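You operate a simulated robot arm through the tools that you are given. There is no shell and no other tool. Be economical: measure what you need, move in short steps, check, and stop when the job is done.

You run a simulated robot arm. Do the job below in one go: nothing can be reset, and whatever is moved stays where it is left.

JOB
At the grey machine, swap the chuck's holder for the one its teal card names and lock it.
Fine: the old holder goes into the rack's free socket.

Only the result counts: the job must be done as asked and must still hold three seconds after the hand-in. Knocking over, shifting, dropping, spilling or breaking anything else fails it.

ROBOT AND FRAMES
A 6-joint arm with a two-finger gripper, on a carriage that runs on a rail from [-0.9, -1.204] to [0.501, 0.67] (x, y) and turns from -161 to 171 degrees about z. Base frame: it is fixed where the carriage stands at the start and does not move with it; the origin is on the floor, on the carriage's upright axis, x ahead of it, y to its left, z up. Lengths are in m, angles in degrees, forces in N, time in s.
Its first joint turns from -166.0 to 166.0 degrees. Places, roughly: cabinet start button [0, 2.3, 1]; cabinet stop button [0, 2.3, 1.2]; centre button [0.9, 0.9, 0.8]; chuck lever [0.8, 0, 1.1]; drain lever [0.4, 0, 0.7]; green panel button [0.9, 0.8, 0.8]; lamp dial [1.2, 1.2, 0.8]; ledge main switch [-0.2, 2, 1]; lower white button [-0.2, 2.1, 1.2]; magnet lever [0.8, 0.1, 0.9]; panel load button [1, 1, 0.8]; panel stop button [1, 1.1, 0.8]; panel x minus button [1, 0.9, 0.8]; panel x plus button [1, 1, 0.8]; panel y minus button [0.9, 0.8, 0.8]; panel y plus button [0.9, 0.9, 0.8]. Payload 5 kg.
Tool frame: the origin (TCP) lies between the finger pads and is the grasp point; the fingertips stand 0.03 m ahead of it; z points along the fingers, y is the line along which they close. The gripper opens to 0.176 m. The gripper's body begins 0.153 m behind the TCP.
Orientation is that of the tool frame in the base frame, as a unit quaternion [w, x, y, z]. With the fingers straight down and closing along the base's y, the tool's x points along the base's -x, its y along +y and its z along -z.

CONTROLS
- The arm moves only by the tool move_arm. Its arguments are lists of equal length, an entry for each row: "xyz": the shift along the tool's x, y, z in units of 300 mm (1.0 is 300 mm), a list of three; "turn": the turn, a rotation vector about the tool's x, y, z in units of 45 degrees (1.0 is 45 degrees), a list of three; "jaw": the gripper command, from -1 (shut) to 1 (fully open), values between in proportion. In form: {"xyz": [[dx, dy, dz], ...], "turn": [[wx, wy, wz], ...], "jaw": [jaw, ...]}. A call has 1 to 20 rows; each row is the pose to reach, as a shift and turn from the pose commanded when the call began, along the tool's axes at that moment. A call with a number of a shift or a turn outside -1 to 1 is refused whole. A row lasts 0.2 s, in which the tool goes at most 0.05 m and 8.6 degrees; a call with a longer step from one row to the next is refused whole, and so is a gripper value outside its range. Where a pose cannot be reached the arm comes as near as it can. A force on the tool above 40 N (or 10 N above the force at the start of the call, whichever is more), or a blocked arm, ends the call early, and 0.2 s more pass. Each finger halts on what it meets, pressing with about 35 N; the grip force reading is that of the motor and also rises with nothing between the fingers. The clock runs only during rows and for 0.2 s after the last one: add rows that repeat a pose to give the fingers time. The reply holds the time, the measured pose of the TCP, the force on the tool along the base axes, the opening and the grip force, in the units named above and with some noise, with the torque about the TCP (base axes, N m) and any sound that the robot's microphone picked up.
- Cameras (640 x 400 px; columns grow to the right, rows downward): "scene" is now at [0.0583, 0.179, 1.5951]; the picture's right is [-0.35, -0.94, 0.00], its down [-0.60, 0.22, -0.77] and it looks along [0.72, -0.27, -0.64] (base axes); focal length 230 px, centre (320, 200). "wrist" rides on the gripper at [0.067, -0.009, -0.184] in the tool frame; the picture's right is [0.14, 0.99, 0.00], its down [-0.92, 0.13, -0.36] and it looks along [-0.36, 0.05, 0.93] (tool axes); focal length 251 px, centre (320, 200).
- get_image(camera): a new picture of that camera. It takes no simulated time.
- move_column(by): slides the trunk up (or, below 0, down) by that many m; the arm and the scene camera ride with it, the base frame stays. It gives what a move gives, with no picture.
- drive_base(legs): drives the robot by 1 to 6 legs, each [ahead, left, turn to the left] in m, m and degrees, along the robot's own axes; the way and the turn of a leg run together, so that a leg with both is an arc; at most 1.5 m and 180 degrees a leg. The arm and the cameras ride along, it lands a little off, and it stops where it bumps. It keeps to its track: a leg is cut to what the track allows. It gives what a move gives.
- turn_head(pan, tilt): turns the head with the scene camera to pan (to the left, within 120 degrees either way) and tilt (down, from -29 to 69), counted from straight ahead of the robot. It gives what a move gives.
- measure_at(camera, pixels): for up to 12 pixels [column, row] of the newest picture of that camera ("zoom" is the newest enlarged one), the place [x, y, z] in the base frame of the surface seen there, good to about 0.002 m. It takes no simulated time.
- zoom(camera, box): a new picture of the part [left, top, right, bottom] of that camera's present view, enlarged. It takes no simulated time.
- close_job(): hands the job in; it is judged then, once.

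Go step by step. Measure first, check grasps and placings, and put right what went wrong. The budget is 80 turns and 68 pictures, counting those below and the enlarged ones. Unless the task says otherwise, let go and move clear before handing in, and close with one line.

The tools are called after "Request:" as a command line: name --argument value ..., lists and objects as JSON in quotes. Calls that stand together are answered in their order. move_arm: Moves the arm, as the interface text tells. Its arguments: {"type":"object","properties":{"xyz":{"type":"array"},"turn":{"type":"array"},"jaw":{"type":"array"}},"required":["xyz","turn","jaw"]} The other tools are called the same way: move_column (by) slides the trunk up or down; drive_base (legs) drives the base; turn_head (pan, tilt) turns the head that bears the scene camera; get_image (camera) takes a picture; measure_at (camera, pixels) gives the place of the surface under pixels of a picture; zoom (camera, box) takes an enlarged picture of a part of a camera's view; close_job () hands the job in.

At the start:

```text
clock: 0.0
tcp_pos: [0.489, -0.3361, 1.4225]
orientation: [0.0, 0.0, 1.0, 0.001]
contact_force: [0.4, -0.4, 0.0]
moment: [-0.01, -0.02, 0.03]
grip_width: 0.1761
grip_force: 0.1
trunk travel left (down, up): [-0.15, 0.2]
robot x, y, heading: [-0.0007, 0.0003, -0.1]
head pan, tilt: [-20.6, 39.5]
```

scene: 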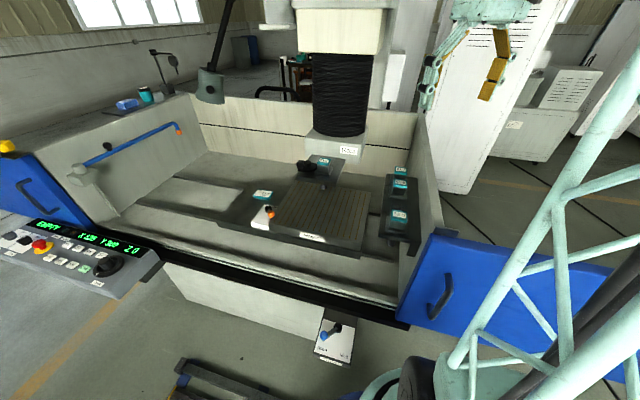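
wrist: 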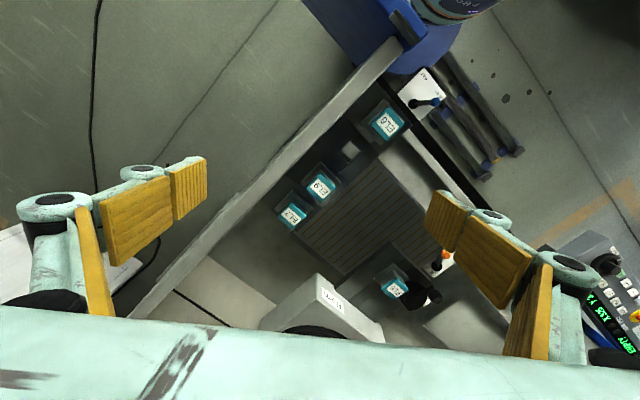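

The scene shows a machine with a chuck (about 310,165), a rack with tealed holders at right (400,190), and a teal card at (262,195). I'll zoom in to read them.

Request:
zoom --camera "scene" --box '[230, 130, 430, 255]'

Request:
zoom --camera "wrist" --box '[240, 60, 480, 340]'

```text
3.20 times, centred on (330, 192) of scene
```

zoom: 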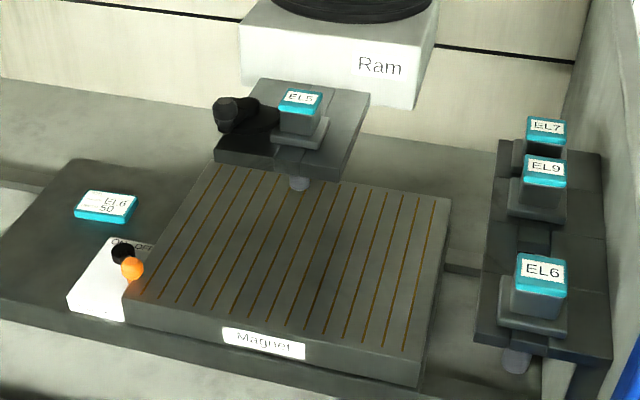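

```text
1.43 times, centred on (360, 200) of wrist
```

zoom: 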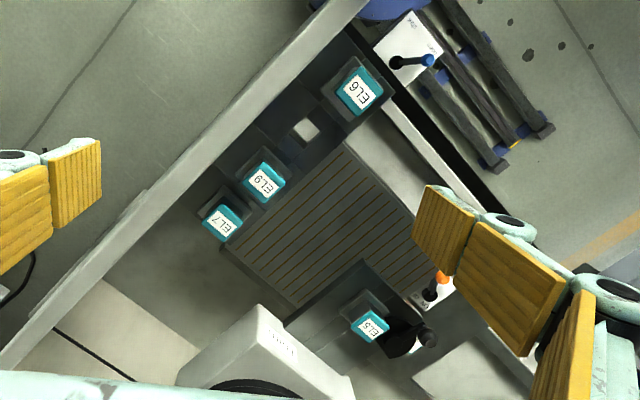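

The chuck holds EL5 and has a black lever; the rack has EL7, EL9, a free socket, and EL6. I'll zoom on the card and the chuck, and measure.

Request:
zoom --camera "scene" --box '[245, 182, 285, 207]'

Request:
zoom --camera "scene" --box '[285, 145, 365, 195]'

Request:
measure_at --camera "zoom" --pixels '[[90, 80], [130, 85], [350, 90], [250, 88], [300, 40], [270, 205], [470, 230], [250, 160], [310, 95], [310, 200], [440, 140], [380, 210]]'

```text
16.00 times, centred on (265, 194) of scene
```

zoom: 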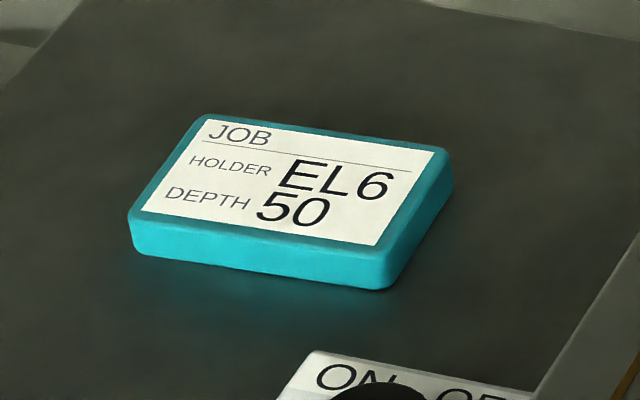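

```text
8.00 times, centred on (325, 170) of scene
```

zoom: 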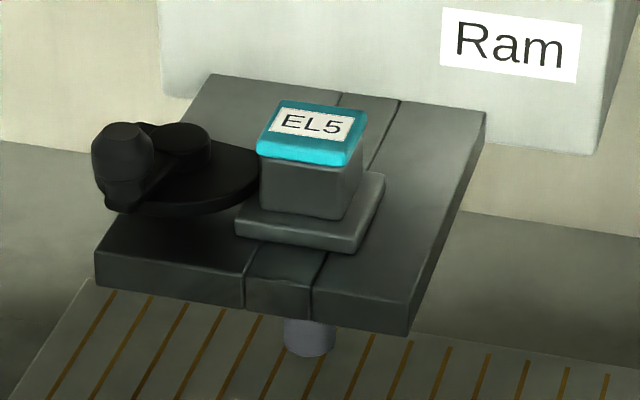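

```text
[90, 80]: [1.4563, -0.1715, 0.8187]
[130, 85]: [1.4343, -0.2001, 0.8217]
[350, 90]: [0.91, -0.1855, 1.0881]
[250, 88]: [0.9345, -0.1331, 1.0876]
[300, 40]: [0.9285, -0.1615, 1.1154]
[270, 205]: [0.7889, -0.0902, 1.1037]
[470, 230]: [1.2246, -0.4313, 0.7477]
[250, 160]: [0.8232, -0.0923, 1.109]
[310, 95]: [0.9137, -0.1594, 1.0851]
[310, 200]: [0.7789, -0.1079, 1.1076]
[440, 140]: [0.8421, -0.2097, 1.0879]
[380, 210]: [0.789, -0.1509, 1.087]
```

The card reads HOLDER EL6. Now a close look at the rack and measurements of the holders.

Request:
measure_at --camera "zoom" --pixels '[[280, 102], [362, 115], [345, 160], [262, 150], [300, 190], [240, 225], [355, 240], [380, 178], [125, 135], [180, 135], [115, 195], [200, 185]]'

Request:
zoom --camera "scene" --box '[370, 160, 434, 260]'

Request:
zoom --camera "wrist" --box '[260, 90, 420, 240]'

```text
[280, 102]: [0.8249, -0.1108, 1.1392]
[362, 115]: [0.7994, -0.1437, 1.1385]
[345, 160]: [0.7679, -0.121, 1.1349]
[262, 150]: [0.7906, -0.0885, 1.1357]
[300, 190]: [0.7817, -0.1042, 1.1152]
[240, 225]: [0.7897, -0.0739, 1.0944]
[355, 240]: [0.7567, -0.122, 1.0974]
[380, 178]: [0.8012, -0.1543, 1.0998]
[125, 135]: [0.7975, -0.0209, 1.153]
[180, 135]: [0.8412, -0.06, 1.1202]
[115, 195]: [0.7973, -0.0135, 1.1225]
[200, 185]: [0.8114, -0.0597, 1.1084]
```

```text
4.00 times, centred on (402, 210) of scene
```

zoom: 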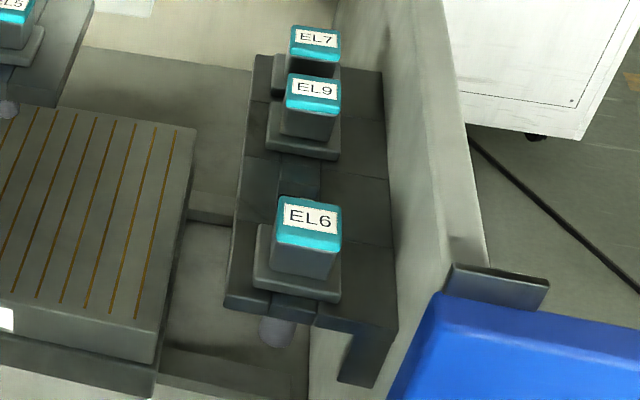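

```text
2.67 times, centred on (340, 165) of wrist
```

zoom: 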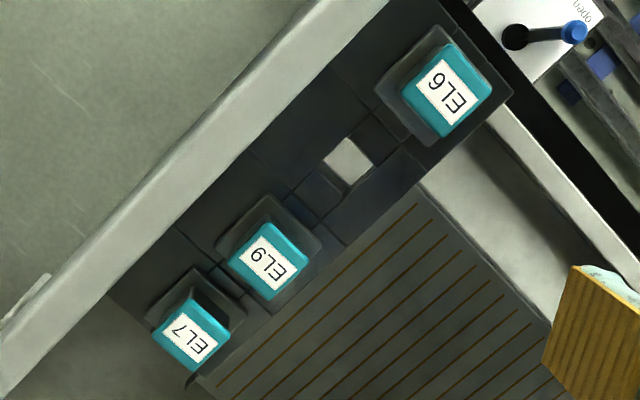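

Request:
measure_at --camera "zoom" --pixels '[[325, 158], [347, 137], [374, 162], [347, 188], [349, 162], [450, 42], [493, 80], [448, 138], [404, 92], [390, 60], [318, 125], [300, 190]]'

Request:
measure_at --camera "scene" --pixels '[[338, 148], [310, 140], [360, 150], [402, 215], [397, 185], [400, 170], [428, 205], [300, 225], [430, 170], [415, 235]]'

```text
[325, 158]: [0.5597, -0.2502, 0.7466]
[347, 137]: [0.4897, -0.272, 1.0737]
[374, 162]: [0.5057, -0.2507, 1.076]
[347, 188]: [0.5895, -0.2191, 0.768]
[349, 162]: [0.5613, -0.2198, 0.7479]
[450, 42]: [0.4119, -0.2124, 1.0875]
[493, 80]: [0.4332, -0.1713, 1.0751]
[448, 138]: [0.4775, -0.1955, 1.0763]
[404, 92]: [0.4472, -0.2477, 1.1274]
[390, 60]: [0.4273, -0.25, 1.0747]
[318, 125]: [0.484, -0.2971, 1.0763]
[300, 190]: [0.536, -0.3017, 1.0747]
```

```text
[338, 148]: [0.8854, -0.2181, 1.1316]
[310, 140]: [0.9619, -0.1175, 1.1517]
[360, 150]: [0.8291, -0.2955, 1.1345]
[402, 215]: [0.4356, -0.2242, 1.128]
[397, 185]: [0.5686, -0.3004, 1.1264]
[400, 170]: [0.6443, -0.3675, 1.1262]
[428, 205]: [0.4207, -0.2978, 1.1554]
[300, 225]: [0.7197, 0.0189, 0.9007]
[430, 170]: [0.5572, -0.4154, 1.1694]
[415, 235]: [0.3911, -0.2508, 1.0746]
```

Rack top is z≈1.075, chuck top z≈1.087; machine axes are turned about -35°. I'll move the arm above the chuck with the jaws aligned to the machine for a closer look at the lever.

Request:
move_arm --xyz '[[-0.097, 0.078, 0.009], [-0.194, 0.157, 0.018], [-0.291, 0.235, 0.026], [-0.388, 0.313, 0.035], [-0.486, 0.392, 0.044], [-0.583, 0.47, 0.053], [-0.68, 0.549, 0.061], [-0.777, 0.627, 0.07]]' --turn '[[0, 0, -0.125], [0, 0, -0.25], [0, 0, -0.375], [0, 0, -0.5], [0, 0, -0.625], [0, 0, -0.75], [0, 0, -0.875], [0, 0, -1.0]]' --jaw '[-0.2, -0.2, -0.2, -0.2, -0.2, -0.2, -0.2, -0.2]'

Request:
move_arm --xyz '[[0, 0, 0], [0, 0, 0], [0, 0, 0]]' --turn '[[0, 0, -0.12], [0, 0, -0.222], [0, 0, -0.222]]' --jaw '[-0.2, -0.2, -0.2]'

Request:
get_image --camera "wrist"

Request:
get_image --camera "scene"

```text
clock: 1.8
tcp_pos: [0.7233, -0.1451, 1.3979]
orientation: [0.0, -0.383, 0.924, 0.0]
contact_force: [-0.7, 0.4, -0.1]
moment: [-0.04, -0.1, -0.03]
grip_width: 0.0702
grip_force: 0.0
trunk travel left (down, up): [-0.15, 0.2]
robot x, y, heading: [0.005, 0.0037, -0.0]
head pan, tilt: [-20.6, 39.5]
```

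```text
clock: 2.6
tcp_pos: [0.7221, -0.1466, 1.3997]
orientation: [0.0, -0.463, 0.886, 0.0]
contact_force: [0.5, 0.4, -0.4]
moment: [0.01, -0.02, -0.01]
grip_width: 0.0705
grip_force: 0.1
trunk travel left (down, up): [-0.15, 0.2]
robot x, y, heading: [0.0028, 0.0013, -0.1]
head pan, tilt: [-20.6, 39.5]
```

```text
59 pictures are left
```

wrist: 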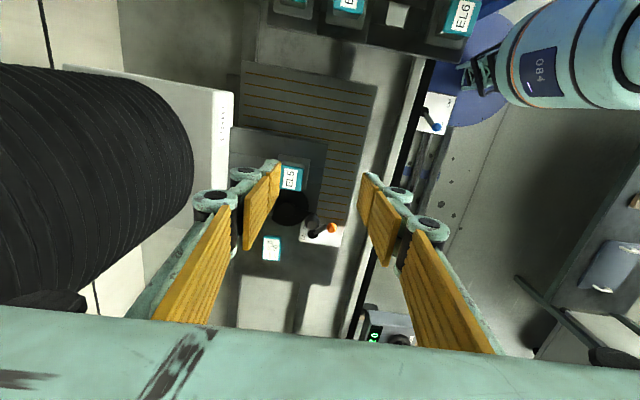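

```text
58 pictures are left
```

scene: 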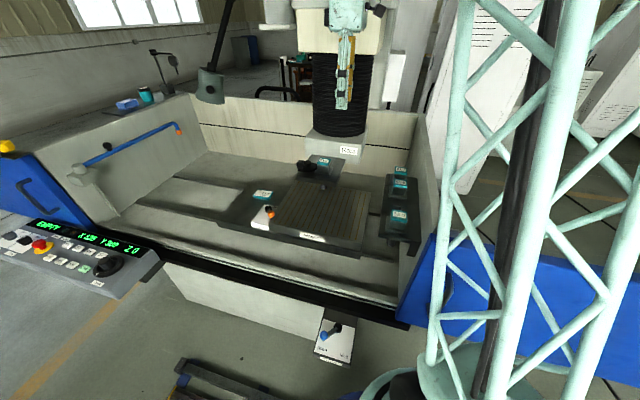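

Request:
zoom --camera "wrist" --box '[220, 120, 380, 280]'

Request:
zoom --camera "scene" --box '[290, 148, 350, 186]'

Request:
zoom --camera "scene" --box '[0, 200, 160, 300]'

```text
2.50 times, centred on (300, 200) of wrist
```

zoom: 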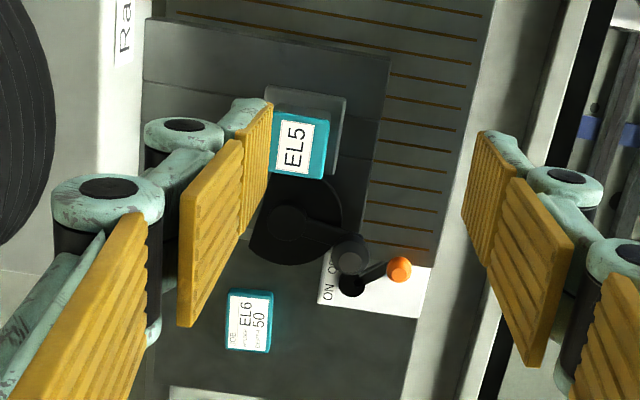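

```text
10.53 times, centred on (320, 167) of scene
```

zoom: 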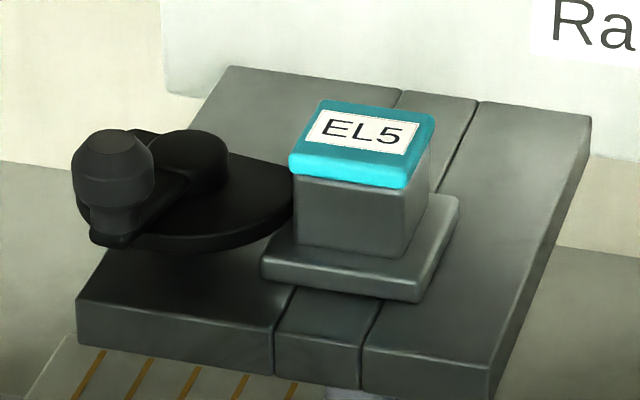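

```text
4.00 times, centred on (80, 250) of scene
```

zoom: 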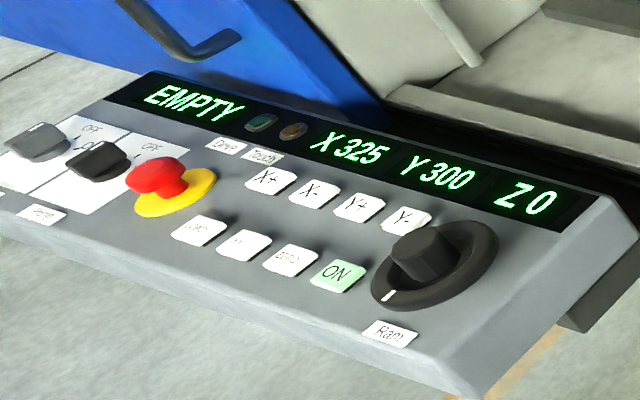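

The lever is a cam disc on the +v side of the holder, partly hidden by the finger at (240,200). I'll open the jaws for a clear view.

Request:
move_arm --xyz '[[0, 0, 0], [0, 0, 0], [0, 0, 0.05], [0, 0, 0.1], [0, 0, 0.1]]' --turn '[[0, 0, 0], [0, 0, 0], [0, 0, 0], [0, 0, 0], [0, 0, 0]]' --jaw '[1, 1, 1, 1, 1]'

Request:
zoom --camera "wrist" --box '[210, 130, 370, 230]'

Request:
measure_at --camera "zoom" --pixels '[[300, 150], [240, 300], [250, 230], [420, 340], [100, 100], [340, 300]]'

```text
clock: 3.8
tcp_pos: [0.7224, -0.1467, 1.3709]
orientation: [0.0, -0.462, 0.887, 0.0]
contact_force: [0.4, 0.3, 0.0]
moment: [0.02, 0.04, -0.01]
grip_width: 0.1761
grip_force: 0.0
trunk travel left (down, up): [-0.15, 0.2]
robot x, y, heading: [0.0013, -0.0004, 0.1]
head pan, tilt: [-20.6, 39.5]
```

```text
4.00 times, centred on (290, 180) of wrist
```

zoom: 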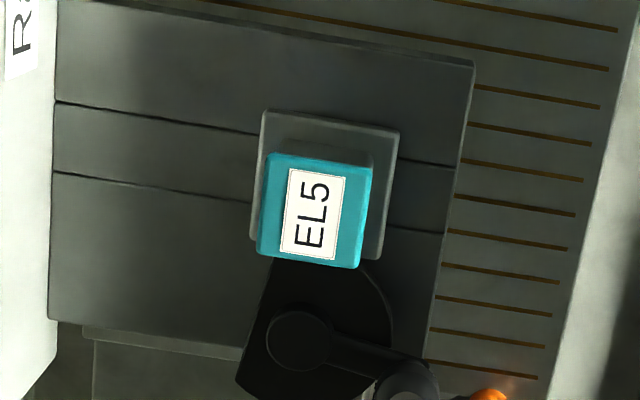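

```text
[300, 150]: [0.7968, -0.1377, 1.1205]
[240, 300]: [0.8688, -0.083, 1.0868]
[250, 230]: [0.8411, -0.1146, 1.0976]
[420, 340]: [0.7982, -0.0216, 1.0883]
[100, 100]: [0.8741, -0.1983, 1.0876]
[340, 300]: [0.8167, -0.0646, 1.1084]
```

Request:
zoom --camera "wrist" --box '[230, 160, 358, 240]'

Request:
measure_at --camera "zoom" --pixels '[[275, 270], [160, 340], [250, 165], [390, 355], [335, 295], [365, 260], [230, 400], [192, 240], [190, 50], [340, 60], [330, 130], [190, 120]]'

```text
5.00 times, centred on (294, 200) of wrist
```

zoom: 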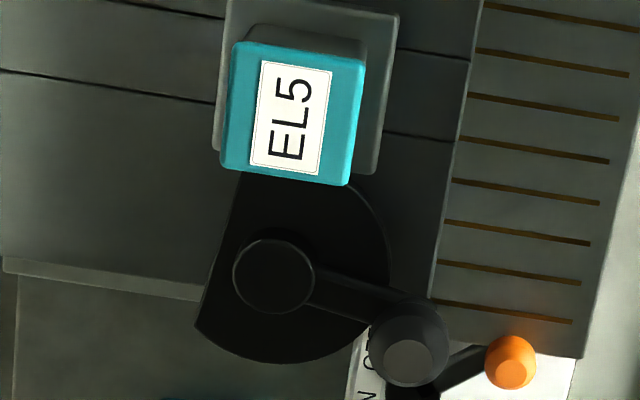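

```text
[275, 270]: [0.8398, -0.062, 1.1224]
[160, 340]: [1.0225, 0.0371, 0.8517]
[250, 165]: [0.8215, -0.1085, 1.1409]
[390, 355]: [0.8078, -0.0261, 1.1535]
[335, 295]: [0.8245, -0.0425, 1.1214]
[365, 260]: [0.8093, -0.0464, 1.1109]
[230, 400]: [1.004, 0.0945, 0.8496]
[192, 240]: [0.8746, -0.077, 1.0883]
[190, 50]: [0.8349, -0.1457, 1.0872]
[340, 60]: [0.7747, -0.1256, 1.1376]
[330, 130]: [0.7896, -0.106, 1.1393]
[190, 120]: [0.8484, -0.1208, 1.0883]
```

The cam is D-shaped: the flat at (215,250) faces away from the ram-side, lever pointing toward -u; turning the lever 90° clockwise from above frees the holder. I'll place the jaws over the knob at about (0.803,-0.024).

Request:
measure_at --camera "zoom" --pixels '[[410, 360], [410, 310], [440, 340], [375, 340], [410, 385], [390, 370], [275, 275], [300, 300], [430, 365]]'

Request:
move_arm --xyz '[[-0.098, 0.003, 0.073], [-0.196, 0.006, 0.147], [-0.293, 0.009, 0.22], [-0.391, 0.012, 0.294], [-0.489, 0.015, 0.367], [-0.489, 0.015, 0.367]]' --turn '[[0, 0, -0.14], [0, 0, -0.28], [0, 0, -0.43], [0, 0, -0.57], [0, 0, -0.711], [0, 0, -0.711]]' --jaw '[-0.43, -0.43, -0.43, -0.43, -0.43, -0.43]'

Request:
get_image --camera "wrist"

Request:
zoom --camera "scene" --box '[270, 120, 366, 180]'

```text
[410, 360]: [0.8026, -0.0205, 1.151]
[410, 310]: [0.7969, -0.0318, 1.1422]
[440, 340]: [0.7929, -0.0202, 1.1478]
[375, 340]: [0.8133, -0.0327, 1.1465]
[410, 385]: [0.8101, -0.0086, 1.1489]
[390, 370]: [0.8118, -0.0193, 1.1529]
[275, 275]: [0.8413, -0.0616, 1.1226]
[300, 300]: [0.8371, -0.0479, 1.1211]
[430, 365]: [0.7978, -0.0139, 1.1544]
```

```text
clock: 5.2
tcp_pos: [0.8023, -0.0265, 1.2609]
orientation: [0.0, -0.688, 0.726, 0.0]
contact_force: [0.3, 0.4, -0.3]
moment: [-0.09, 0.14, -0.02]
grip_width: 0.0503
grip_force: 0.1
trunk travel left (down, up): [-0.15, 0.2]
robot x, y, heading: [-0.0016, -0.0028, -0.1]
head pan, tilt: [-20.6, 39.5]
```

```text
52 pictures are left
```

wrist: 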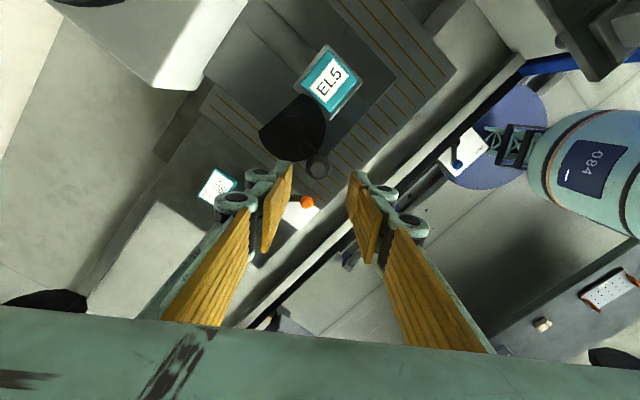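

```text
6.67 times, centred on (318, 150) of scene
```

zoom: 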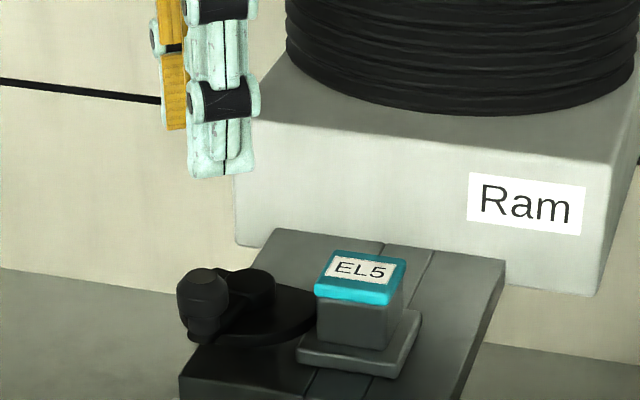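

The knob is at (0.803,-0.021), radius ≈0.014, pivot (0.840,-0.0615). I'll descend around it with the jaws at 0.05 m.

Request:
move_arm --xyz '[[-0.018, 0, 0.1], [-0.018, 0, 0.22], [-0.018, 0, 0.3], [-0.018, 0, 0.343], [-0.018, 0, 0.343], [-0.018, 0, 0.343]]' --turn '[[0, 0, 0], [0, 0, 0], [0, 0, 0], [0, 0, 0], [0, 0, 0], [0, 0, 0]]' --jaw '[-0.43, -0.43, -0.43, -0.43, -0.5, -0.58]'

Request:
zoom --camera "scene" --box '[270, 120, 366, 180]'

```text
clock: 6.6
tcp_pos: [0.8009, -0.02, 1.1588]
orientation: [0.0, -0.688, 0.725, 0.0]
contact_force: [-1.0, 0.6, 0.0]
moment: [0.0, -0.02, 0.05]
grip_width: 0.037
grip_force: 0.0
trunk travel left (down, up): [-0.15, 0.2]
robot x, y, heading: [0.0004, 0.0027, 0.2]
head pan, tilt: [-20.6, 39.5]
```

```text
6.67 times, centred on (318, 150) of scene
```

zoom: 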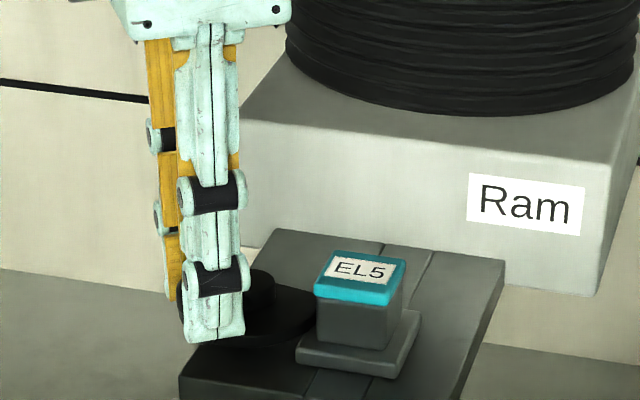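

The jaws straddle the knob with no contact force. Now I sweep it along the arc clockwise.

Request:
move_arm --xyz '[[-0.014, -0.015, 0], [-0.025, -0.03, 0], [-0.037, -0.052, 0], [-0.046, -0.074, 0], [-0.052, -0.098, 0], [-0.055, -0.121, 0], [-0.055, -0.145, 0], [-0.051, -0.168, 0], [-0.044, -0.191, 0], [-0.035, -0.214, 0]]' --turn '[[0, 0, 0], [0, 0, 0], [0, 0, 0], [0, 0, 0], [0, 0, 0], [0, 0, 0], [0, 0, 0], [0, 0, 0], [0, 0, 0], [0, 0, 0]]' --jaw '[-0.58, -0.58, -0.58, -0.58, -0.58, -0.58, -0.58, -0.58, -0.58, -0.58]'

Request:
zoom --camera "scene" --box '[270, 120, 366, 180]'

```text
clock: 8.8
tcp_pos: [0.8675, -0.0123, 1.1574]
orientation: [0.0, -0.688, 0.726, -0.001]
contact_force: [1.0, -0.2, -0.5]
moment: [0.02, -0.04, 0.04]
grip_width: 0.0376
grip_force: 1.0
trunk travel left (down, up): [-0.15, 0.2]
robot x, y, heading: [0.0027, -0.0009, 0.1]
head pan, tilt: [-20.6, 39.5]
```

```text
6.67 times, centred on (318, 150) of scene
```

zoom: 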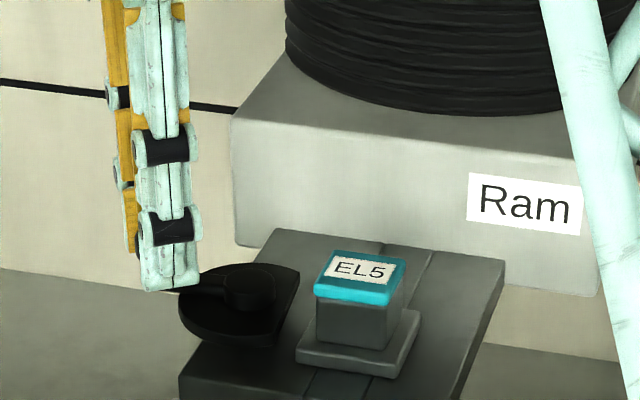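

The lever turns freely and the flat is swinging toward the holder. I'll continue to about 40°.

Request:
move_arm --xyz '[[0.015, -0.025, 0], [0.033, -0.046, 0], [0.048, -0.058, 0], [0.048, -0.058, 0]]' --turn '[[0, 0, 0], [0, 0, 0], [0, 0, 0], [0, 0, 0]]' --jaw '[-0.58, -0.58, -0.58, -0.58]'

Request:
zoom --camera "scene" --box '[270, 120, 366, 180]'

```text
clock: 9.8
tcp_pos: [0.8831, -0.0263, 1.158]
orientation: [0.0, -0.689, 0.725, 0.0]
contact_force: [-23.4, 10.8, -2.4]
moment: [0.21, 0.37, -0.03]
grip_width: 0.0455
grip_force: 11.7
trunk travel left (down, up): [-0.15, 0.2]
robot x, y, heading: [0.0039, -0.0004, -0.2]
head pan, tilt: [-20.6, 39.5]
```

```text
6.67 times, centred on (318, 150) of scene
```

zoom: 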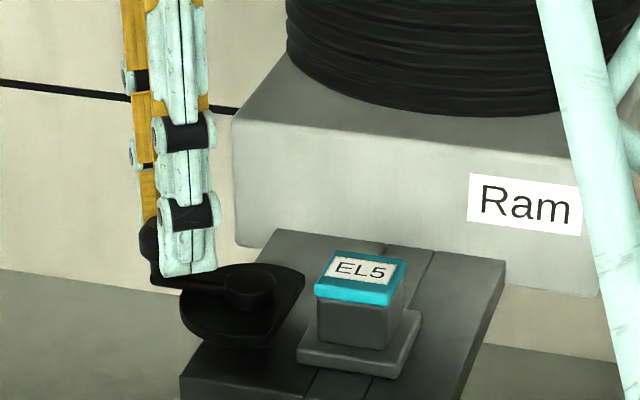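

A firm 25 N reaction says the lever reached its open stop. I'll back off slightly, open, and lift, then check.

Request:
move_arm --xyz '[[-0.015, 0.015, 0], [-0.015, 0.015, 0], [-0.015, 0.015, -0.1], [-0.015, 0.015, -0.25], [-0.015, 0.015, -0.4], [0.1, 0.1, -0.5], [0.2, 0.2, -0.5], [0.25, 0.25, -0.5]]' --turn '[[0, 0, 0], [0, 0, 0], [0, 0, 0], [0, 0, 0], [0, 0, 0], [0, 0, 0], [0, 0, 0], [0, 0, 0]]' --jaw '[-0.4, -0.4, -0.4, -0.4, -0.4, -0.4, -0.4, -0.4]'

Request:
zoom --camera "scene" --box '[270, 120, 366, 180]'

Request:
get_image --camera "wrist"

```text
refused: row 6 steps farther than a row can; nothing moved
```

```text
6.67 times, centred on (318, 150) of scene
```

zoom: 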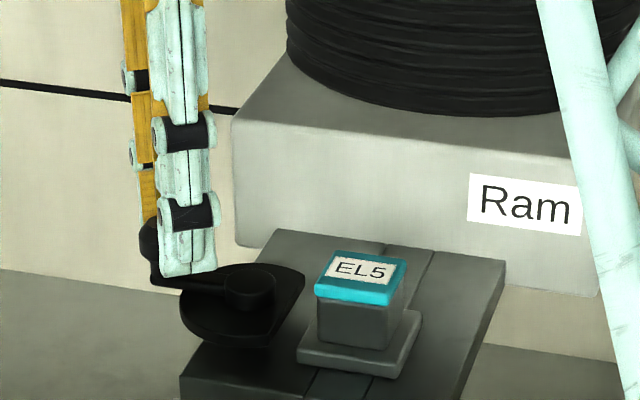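

```text
46 pictures are left
```

wrist: 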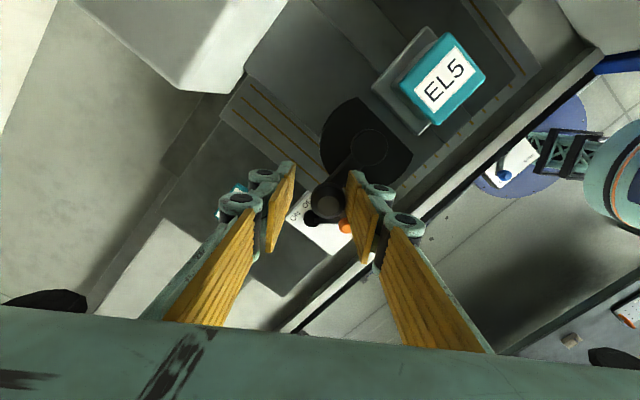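

Request:
move_arm --xyz '[[-0.015, 0.015, 0], [-0.015, 0.015, 0], [-0.015, 0.015, -0.13], [-0.015, 0.015, -0.26], [-0.015, 0.015, -0.4], [0.08, 0.09, -0.45], [0.16, 0.16, -0.473], [0.24, 0.22, -0.473], [0.308, 0.278, -0.473], [0.308, 0.278, -0.473]]' --turn '[[0, 0, 0], [0, 0, 0], [0, 0, 0], [0, 0, 0], [0, 0, 0], [0, 0, 0.15], [0, 0, 0.3], [0, 0, 0.45], [0, 0, 0.6], [0, 0, 0.711]]' --jaw '[-0.4, -0.4, -0.4, -0.4, -0.4, -0.2, -0.1, -0.1, -0.1, -0.1]'

Request:
zoom --camera "scene" --box '[270, 120, 366, 180]'

Request:
get_image --camera "wrist"

```text
clock: 12.0
tcp_pos: [0.7969, -0.1147, 1.3007]
orientation: [0.0, -0.461, 0.887, 0.0]
contact_force: [-0.6, -0.7, 1.4]
moment: [0.07, -0.14, -0.03]
grip_width: 0.0794
grip_force: 0.0
trunk travel left (down, up): [-0.15, 0.2]
robot x, y, heading: [0.0006, -0.0009, 0.1]
head pan, tilt: [-20.6, 39.5]
```

```text
6.67 times, centred on (318, 150) of scene
```

zoom: 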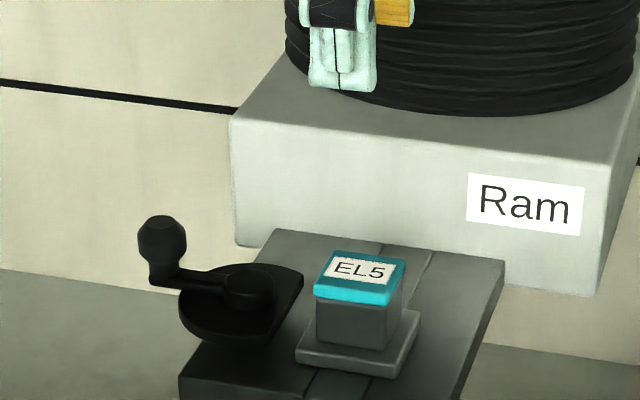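

```text
44 pictures are left
```

wrist: 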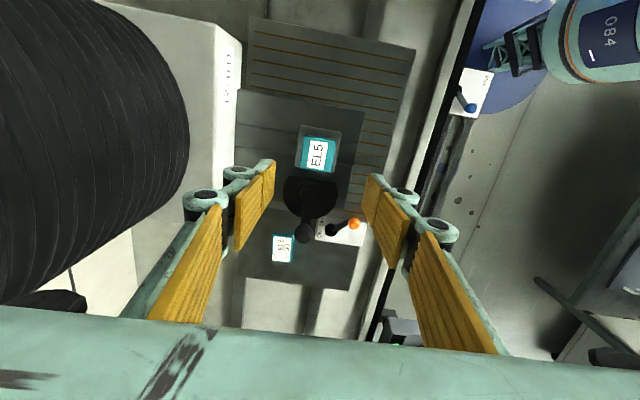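

The lever now points +v with the flat facing the holder: open. I'll measure the holder's corners precisely in an enlarged wrist view.

Request:
zoom --camera "wrist" --box '[270, 115, 366, 175]'

Request:
measure_at --camera "wrist" --pixels '[[304, 232], [311, 187], [335, 124], [466, 90]]'

```text
6.67 times, centred on (318, 145) of wrist
```

zoom: 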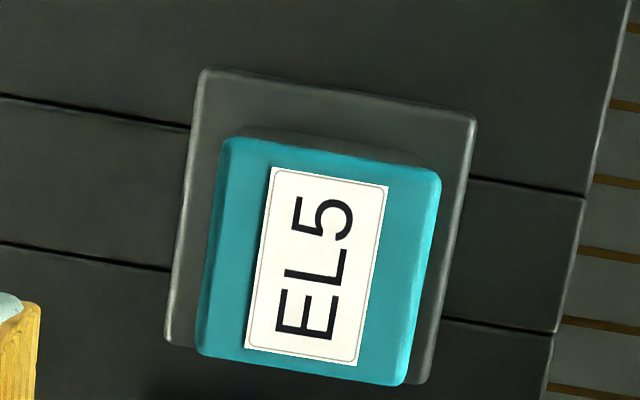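

```text
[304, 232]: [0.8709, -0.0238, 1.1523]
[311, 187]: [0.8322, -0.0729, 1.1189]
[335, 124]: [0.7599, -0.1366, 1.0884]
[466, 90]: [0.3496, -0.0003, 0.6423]
```

Request:
measure_at --camera "zoom" --pixels '[[232, 148], [430, 178], [206, 345], [396, 375], [318, 265], [325, 150], [210, 80], [465, 128], [175, 335], [185, 120], [600, 150], [555, 380]]'

```text
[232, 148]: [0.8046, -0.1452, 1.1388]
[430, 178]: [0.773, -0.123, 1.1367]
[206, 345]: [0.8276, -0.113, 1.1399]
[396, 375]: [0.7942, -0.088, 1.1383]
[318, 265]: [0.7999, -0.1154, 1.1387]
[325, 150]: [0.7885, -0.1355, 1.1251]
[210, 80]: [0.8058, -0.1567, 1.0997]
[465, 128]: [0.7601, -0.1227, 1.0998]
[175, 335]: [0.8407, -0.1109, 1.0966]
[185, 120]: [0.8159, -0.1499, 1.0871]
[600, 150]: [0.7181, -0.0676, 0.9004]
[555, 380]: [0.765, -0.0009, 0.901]
```

Holder centre is (0.800,-0.1167), yaw agrees with the tool (≈144.5°). Descend and grip.

Request:
move_arm --xyz '[[0, -0.012, 0.12], [0, -0.012, 0.24], [0, -0.012, 0.36], [0, -0.012, 0.46], [0, -0.012, 0.52], [0, -0.012, 0.549], [0, -0.012, 0.549], [0, -0.012, 0.549]]' --turn '[[0, 0, 0], [0, 0, 0], [0, 0, 0], [0, 0, 0], [0, 0, 0], [0, 0, 0], [0, 0, 0], [0, 0, 0]]' --jaw '[-0.1, -0.1, -0.1, -0.1, -0.1, -0.1, -0.25, -0.3]'

Request:
zoom --camera "scene" --box '[270, 120, 366, 180]'

```text
clock: 13.8
tcp_pos: [0.7985, -0.1155, 1.1359]
orientation: [0.001, -0.461, 0.887, -0.001]
contact_force: [-0.3, -0.6, -0.4]
moment: [0.01, -0.01, 0.02]
grip_width: 0.0618
grip_force: 0.0
trunk travel left (down, up): [-0.15, 0.2]
robot x, y, heading: [-0.0025, 0.0033, 0.0]
head pan, tilt: [-20.6, 39.5]
```

```text
6.67 times, centred on (318, 150) of scene
```

zoom: 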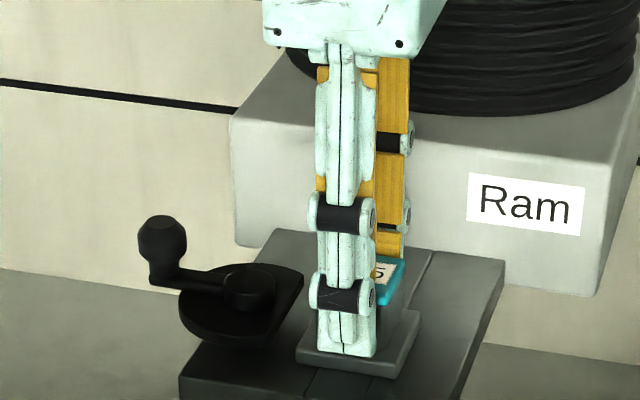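

Request:
move_arm --xyz '[[0, 0, 0], [0, 0, 0], [0, 0, 0], [0, 0, 0]]' --turn '[[0, 0, 0], [0, 0, 0], [0, 0, 0], [0, 0, 0]]' --jaw '[-0.5, -0.6, -1, -1]'

Request:
move_arm --xyz '[[0, 0, -0.02], [0, 0, -0.05], [0, 0, -0.08], [0, 0, -0.12]]' --turn '[[0, 0, 0], [0, 0, 0], [0, 0, 0], [0, 0, 0]]' --jaw '[-1, -1, -1, -1]'

Request:
zoom --camera "scene" --box '[270, 120, 366, 180]'

```text
clock: 14.8
tcp_pos: [0.7987, -0.1169, 1.1362]
orientation: [0.0, -0.462, 0.887, 0.0]
contact_force: [1.6, -1.5, 1.9]
moment: [0.04, -0.18, -0.1]
grip_width: 0.0443
grip_force: 34.4
trunk travel left (down, up): [-0.15, 0.2]
robot x, y, heading: [-0.0021, -0.0007, 0.1]
head pan, tilt: [-20.6, 39.5]
```

```text
clock: 15.8
tcp_pos: [0.7993, -0.1161, 1.1711]
orientation: [0.0, -0.462, 0.887, 0.0]
contact_force: [-0.2, 1.1, -4.7]
moment: [-0.02, 0.08, -0.01]
grip_width: 0.0441
grip_force: 35.4
trunk travel left (down, up): [-0.15, 0.2]
robot x, y, heading: [0.0014, -0.0028, 0.1]
head pan, tilt: [-20.6, 39.5]
```

```text
6.67 times, centred on (318, 150) of scene
```

zoom: 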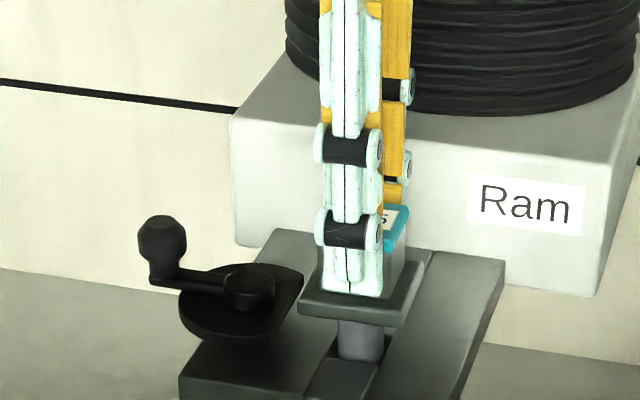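

The holder comes out cleanly (round shank visible). Lift on and carry it to a spot beside the rack's free socket to measure.

Request:
move_arm --xyz '[[0, 0, -0.1], [0, 0, -0.2], [0, 0, -0.3], [0, 0, -0.4], [0.07, 0.05, -0.4], [0.15, 0.11, -0.4], [0.24, 0.17, -0.4], [0.33, 0.235, -0.4], [0.42, 0.3, -0.4], [0.51, 0.36, -0.4], [0.59, 0.42, -0.4], [0.65, 0.46, -0.4], [0.69, 0.49, -0.4], [0.707, 0.5, -0.4], [0.707, 0.5, -0.4]]' --turn '[[0, 0, 0], [0, 0, 0], [0, 0, 0], [0, 0, 0], [0, 0, 0], [0, 0, 0], [0, 0, 0], [0, 0, 0], [0, 0, 0], [0, 0, 0], [0, 0, 0], [0, 0, 0], [0, 0, 0], [0, 0, 0], [0, 0, 0]]' --jaw '[-1, -1, -1, -1, -1, -1, -1, -1, -1, -1, -1, -1, -1, -1, -1]'

Request:
get_image --camera "wrist"

Request:
get_image --camera "scene"

```text
clock: 19.0
tcp_pos: [0.555, -0.2059, 1.2922]
orientation: [0.001, -0.462, 0.887, 0.0]
contact_force: [0.7, 0.9, -3.6]
moment: [0.05, -0.02, 0.01]
grip_width: 0.0444
grip_force: 35.0
trunk travel left (down, up): [-0.15, 0.2]
robot x, y, heading: [0.0002, -0.0011, -0.2]
head pan, tilt: [-20.6, 39.5]
```

```text
40 pictures are left
```

wrist: 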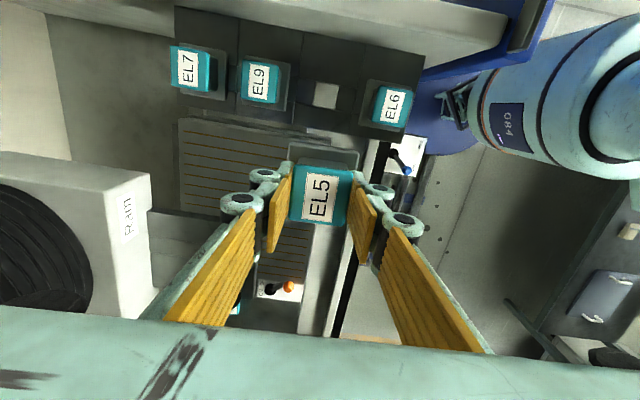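

```text
39 pictures are left
```

scene: 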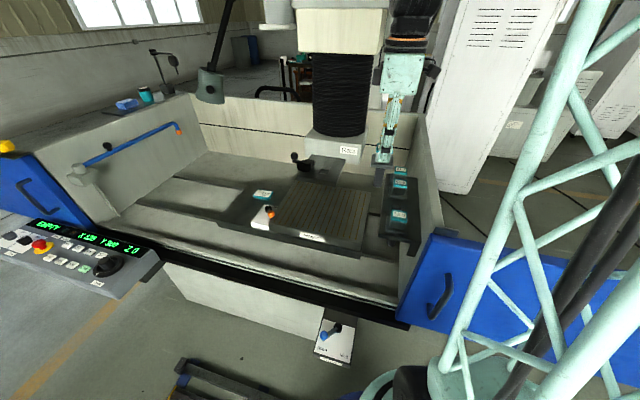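

The rack's free socket shows at (322,95) of the wrist view. Zoom and measure it.

Request:
zoom --camera "wrist" --box '[230, 55, 430, 155]'

```text
3.20 times, centred on (330, 105) of wrist
```

zoom: 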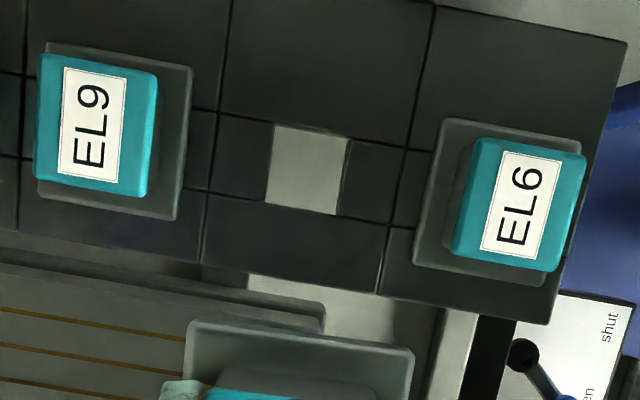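

Request:
measure_at --camera "zoom" --pixels '[[262, 163], [350, 178], [313, 125], [300, 216], [476, 142], [580, 160], [555, 267], [455, 248], [45, 58], [155, 78], [147, 192], [38, 178]]'

Request:
measure_at --camera "zoom" --pixels '[[448, 122], [420, 262], [540, 280], [45, 48], [185, 72], [172, 215], [213, 110], [205, 195], [398, 225], [408, 150], [270, 128], [343, 218]]'

```text
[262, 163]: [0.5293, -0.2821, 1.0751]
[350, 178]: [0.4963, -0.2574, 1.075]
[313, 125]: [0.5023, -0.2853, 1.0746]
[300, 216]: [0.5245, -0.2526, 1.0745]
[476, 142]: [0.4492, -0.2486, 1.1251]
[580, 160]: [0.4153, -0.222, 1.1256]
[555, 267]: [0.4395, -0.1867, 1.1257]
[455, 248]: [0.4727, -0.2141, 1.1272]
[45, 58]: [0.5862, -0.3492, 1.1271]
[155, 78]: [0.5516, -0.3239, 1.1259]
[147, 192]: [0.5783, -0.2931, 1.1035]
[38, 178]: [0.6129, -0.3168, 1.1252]
```

```text
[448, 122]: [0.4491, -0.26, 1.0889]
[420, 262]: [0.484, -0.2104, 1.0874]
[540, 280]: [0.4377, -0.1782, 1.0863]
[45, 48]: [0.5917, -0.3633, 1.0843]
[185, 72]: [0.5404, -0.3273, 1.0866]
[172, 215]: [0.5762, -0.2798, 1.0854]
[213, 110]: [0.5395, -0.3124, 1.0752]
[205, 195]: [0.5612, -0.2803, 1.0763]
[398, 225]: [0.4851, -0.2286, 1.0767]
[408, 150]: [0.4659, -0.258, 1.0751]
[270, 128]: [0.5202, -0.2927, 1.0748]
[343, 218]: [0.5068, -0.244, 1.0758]
```

Free socket centre H=(0.513,-0.2697), midway between EL6 and EL9; seated TCP height should be ≈1.124. Move above it.

Request:
move_arm --xyz '[[0.06, -0.002, 0], [0.13, -0.004, 0], [0.2, -0.006, 0], [0.24, -0.007, 0], [0.255, -0.007, 0], [0.255, -0.007, 0], [0.255, -0.007, 0.1], [0.255, -0.007, 0.1], [0.255, -0.007, 0.1]]' --turn '[[0, 0, 0.02], [0, 0, 0.02], [0, 0, 0.02], [0, 0, 0.02], [0, 0, 0.02], [0, 0, 0.02], [0, 0, 0.02], [0, 0, 0.02], [0, 0, 0.02]]' --jaw '[-1, -1, -1, -1, -1, -1, -1, -1, -1]'

Request:
zoom --camera "scene" --box '[356, 140, 436, 240]'

Request:
zoom --camera "wrist" --box '[240, 100, 400, 220]'

```text
clock: 21.0
tcp_pos: [0.5113, -0.2724, 1.2613]
orientation: [0.0, -0.455, 0.891, 0.0]
contact_force: [-0.4, -0.2, -4.4]
moment: [-0.05, -0.04, 0.02]
grip_width: 0.0443
grip_force: 35.3
trunk travel left (down, up): [-0.15, 0.2]
robot x, y, heading: [-0.0039, 0.0003, 0.1]
head pan, tilt: [-20.6, 39.5]
```

```text
4.00 times, centred on (396, 190) of scene
```

zoom: 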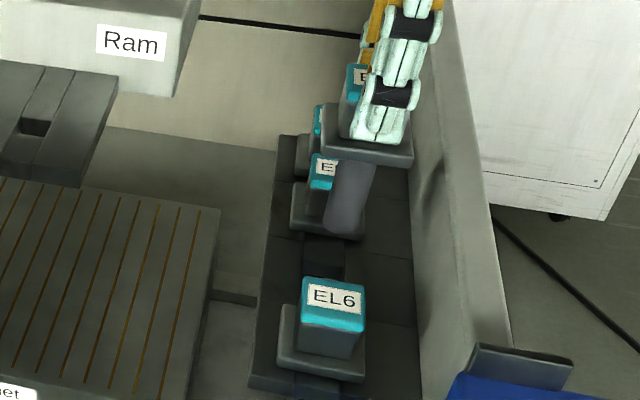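

```text
3.33 times, centred on (320, 160) of wrist
```

zoom: 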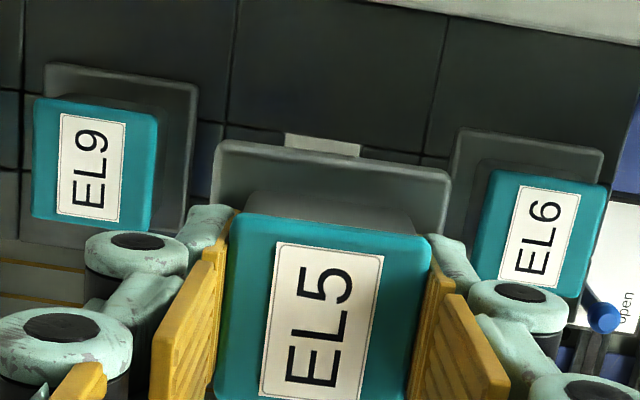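

Request:
measure_at --camera "zoom" --pixels '[[245, 225], [420, 248], [225, 150], [440, 182], [335, 165], [330, 320], [290, 138], [355, 150]]'

Request:
measure_at --camera "scene" --pixels '[[442, 196], [441, 190], [443, 186], [440, 180], [362, 171], [445, 176]]'

```text
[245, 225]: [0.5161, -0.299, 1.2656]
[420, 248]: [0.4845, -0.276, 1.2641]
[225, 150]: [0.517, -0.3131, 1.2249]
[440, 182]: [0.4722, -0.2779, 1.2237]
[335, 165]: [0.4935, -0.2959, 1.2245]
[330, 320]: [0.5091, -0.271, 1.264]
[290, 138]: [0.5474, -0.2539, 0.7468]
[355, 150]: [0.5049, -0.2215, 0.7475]
```

```text
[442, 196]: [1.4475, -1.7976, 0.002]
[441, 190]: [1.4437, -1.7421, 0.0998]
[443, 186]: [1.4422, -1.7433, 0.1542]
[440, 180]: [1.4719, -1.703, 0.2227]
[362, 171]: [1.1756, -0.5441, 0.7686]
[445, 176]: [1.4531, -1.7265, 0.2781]
```

Request:
measure_at --camera "scene" --pixels '[[401, 198], [403, 197], [400, 192], [403, 190], [406, 190], [399, 195]]'

Request:
move_arm --xyz '[[-0.01, 0, 0], [-0.01, 0, 0.06], [-0.01, 0, 0.12], [-0.01, 0, 0.12]]' --turn '[[0, 0, 0], [0, 0, 0], [0, 0, 0], [0, 0, 0]]' --jaw '[-1, -1, -1, -1]'

Request:
zoom --camera "scene" --box '[376, 160, 426, 220]'

```text
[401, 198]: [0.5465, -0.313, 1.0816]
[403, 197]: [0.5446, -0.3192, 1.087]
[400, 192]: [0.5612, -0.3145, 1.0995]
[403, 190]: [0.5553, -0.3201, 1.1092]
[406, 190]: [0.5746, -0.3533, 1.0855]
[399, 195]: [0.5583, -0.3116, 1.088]
```

```text
clock: 22.0
tcp_pos: [0.5144, -0.2668, 1.225]
orientation: [0.0, -0.455, 0.891, 0.0]
contact_force: [1.5, -1.2, -4.3]
moment: [0.05, 0.06, 0.02]
grip_width: 0.0444
grip_force: 35.5
trunk travel left (down, up): [-0.15, 0.2]
robot x, y, heading: [-0.0015, 0.0012, 0.2]
head pan, tilt: [-20.6, 39.5]
```

```text
6.67 times, centred on (401, 190) of scene
```

zoom: 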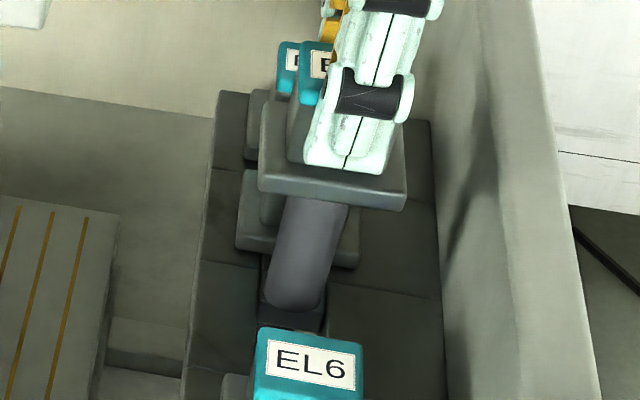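

Request:
measure_at --camera "zoom" --pixels '[[295, 295], [295, 303], [275, 270], [300, 270], [325, 270], [290, 310], [300, 322], [315, 220], [310, 240]]'

Request:
zoom --camera "wrist" --box '[240, 100, 400, 220]'

Request:
measure_at --camera "zoom" --pixels '[[225, 150], [440, 182], [245, 225], [420, 248], [335, 165], [290, 138], [355, 150]]'

```text
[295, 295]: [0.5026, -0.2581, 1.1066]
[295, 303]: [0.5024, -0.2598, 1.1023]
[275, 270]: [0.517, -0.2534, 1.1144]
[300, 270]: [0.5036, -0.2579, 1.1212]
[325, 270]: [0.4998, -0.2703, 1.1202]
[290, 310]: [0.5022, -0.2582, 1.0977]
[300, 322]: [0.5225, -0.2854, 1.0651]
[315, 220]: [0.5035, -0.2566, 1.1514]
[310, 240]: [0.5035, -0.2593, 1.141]
```

```text
3.33 times, centred on (320, 160) of wrist
```

zoom: 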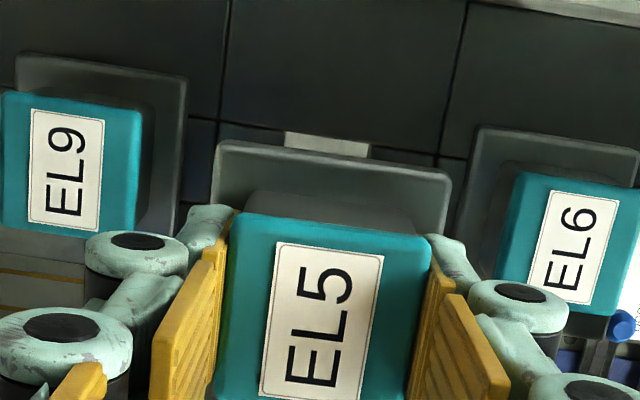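

```text
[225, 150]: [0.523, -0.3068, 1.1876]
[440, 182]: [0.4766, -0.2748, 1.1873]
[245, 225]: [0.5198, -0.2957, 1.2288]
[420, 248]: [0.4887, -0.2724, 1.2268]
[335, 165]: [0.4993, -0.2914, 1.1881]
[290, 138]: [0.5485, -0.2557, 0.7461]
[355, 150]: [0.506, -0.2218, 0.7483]
```

The shank is ~0.022 wide and its tip (z≈1.095) is just above the socket, within about 2 mm of H. Lower gently with a small correction.

Request:
move_arm --xyz '[[0.005, 0, 0.02], [0.005, 0, 0.05], [0.005, 0, 0.08], [0.005, 0, 0.11], [0.005, 0, 0.14], [0.005, 0, 0.17]]' --turn '[[0, 0, 0], [0, 0, 0], [0, 0, 0], [0, 0, 0], [0, 0, 0], [0, 0, 0]]' --jaw '[-1, -1, -1, -1, -1, -1]'

Request:
zoom --camera "scene" --box '[376, 160, 426, 220]'

```text
clock: 23.4
tcp_pos: [0.5137, -0.2686, 1.1747]
orientation: [0.0, -0.455, 0.891, 0.0]
contact_force: [-0.8, 0.2, -4.3]
moment: [0.02, -0.02, -0.01]
grip_width: 0.0442
grip_force: 35.0
trunk travel left (down, up): [-0.15, 0.2]
robot x, y, heading: [0.0001, 0.0033, 0.1]
head pan, tilt: [-20.6, 39.5]
```

```text
6.67 times, centred on (401, 190) of scene
```

zoom: 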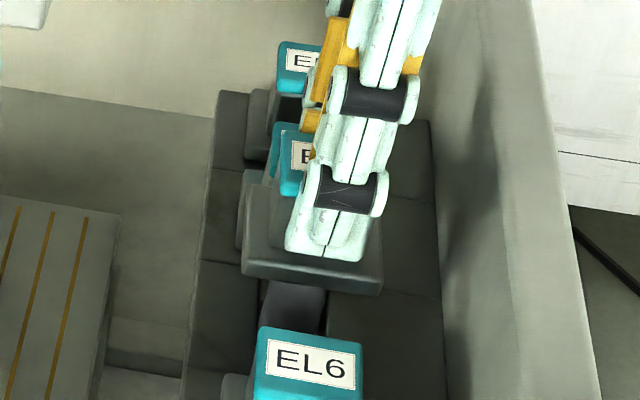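

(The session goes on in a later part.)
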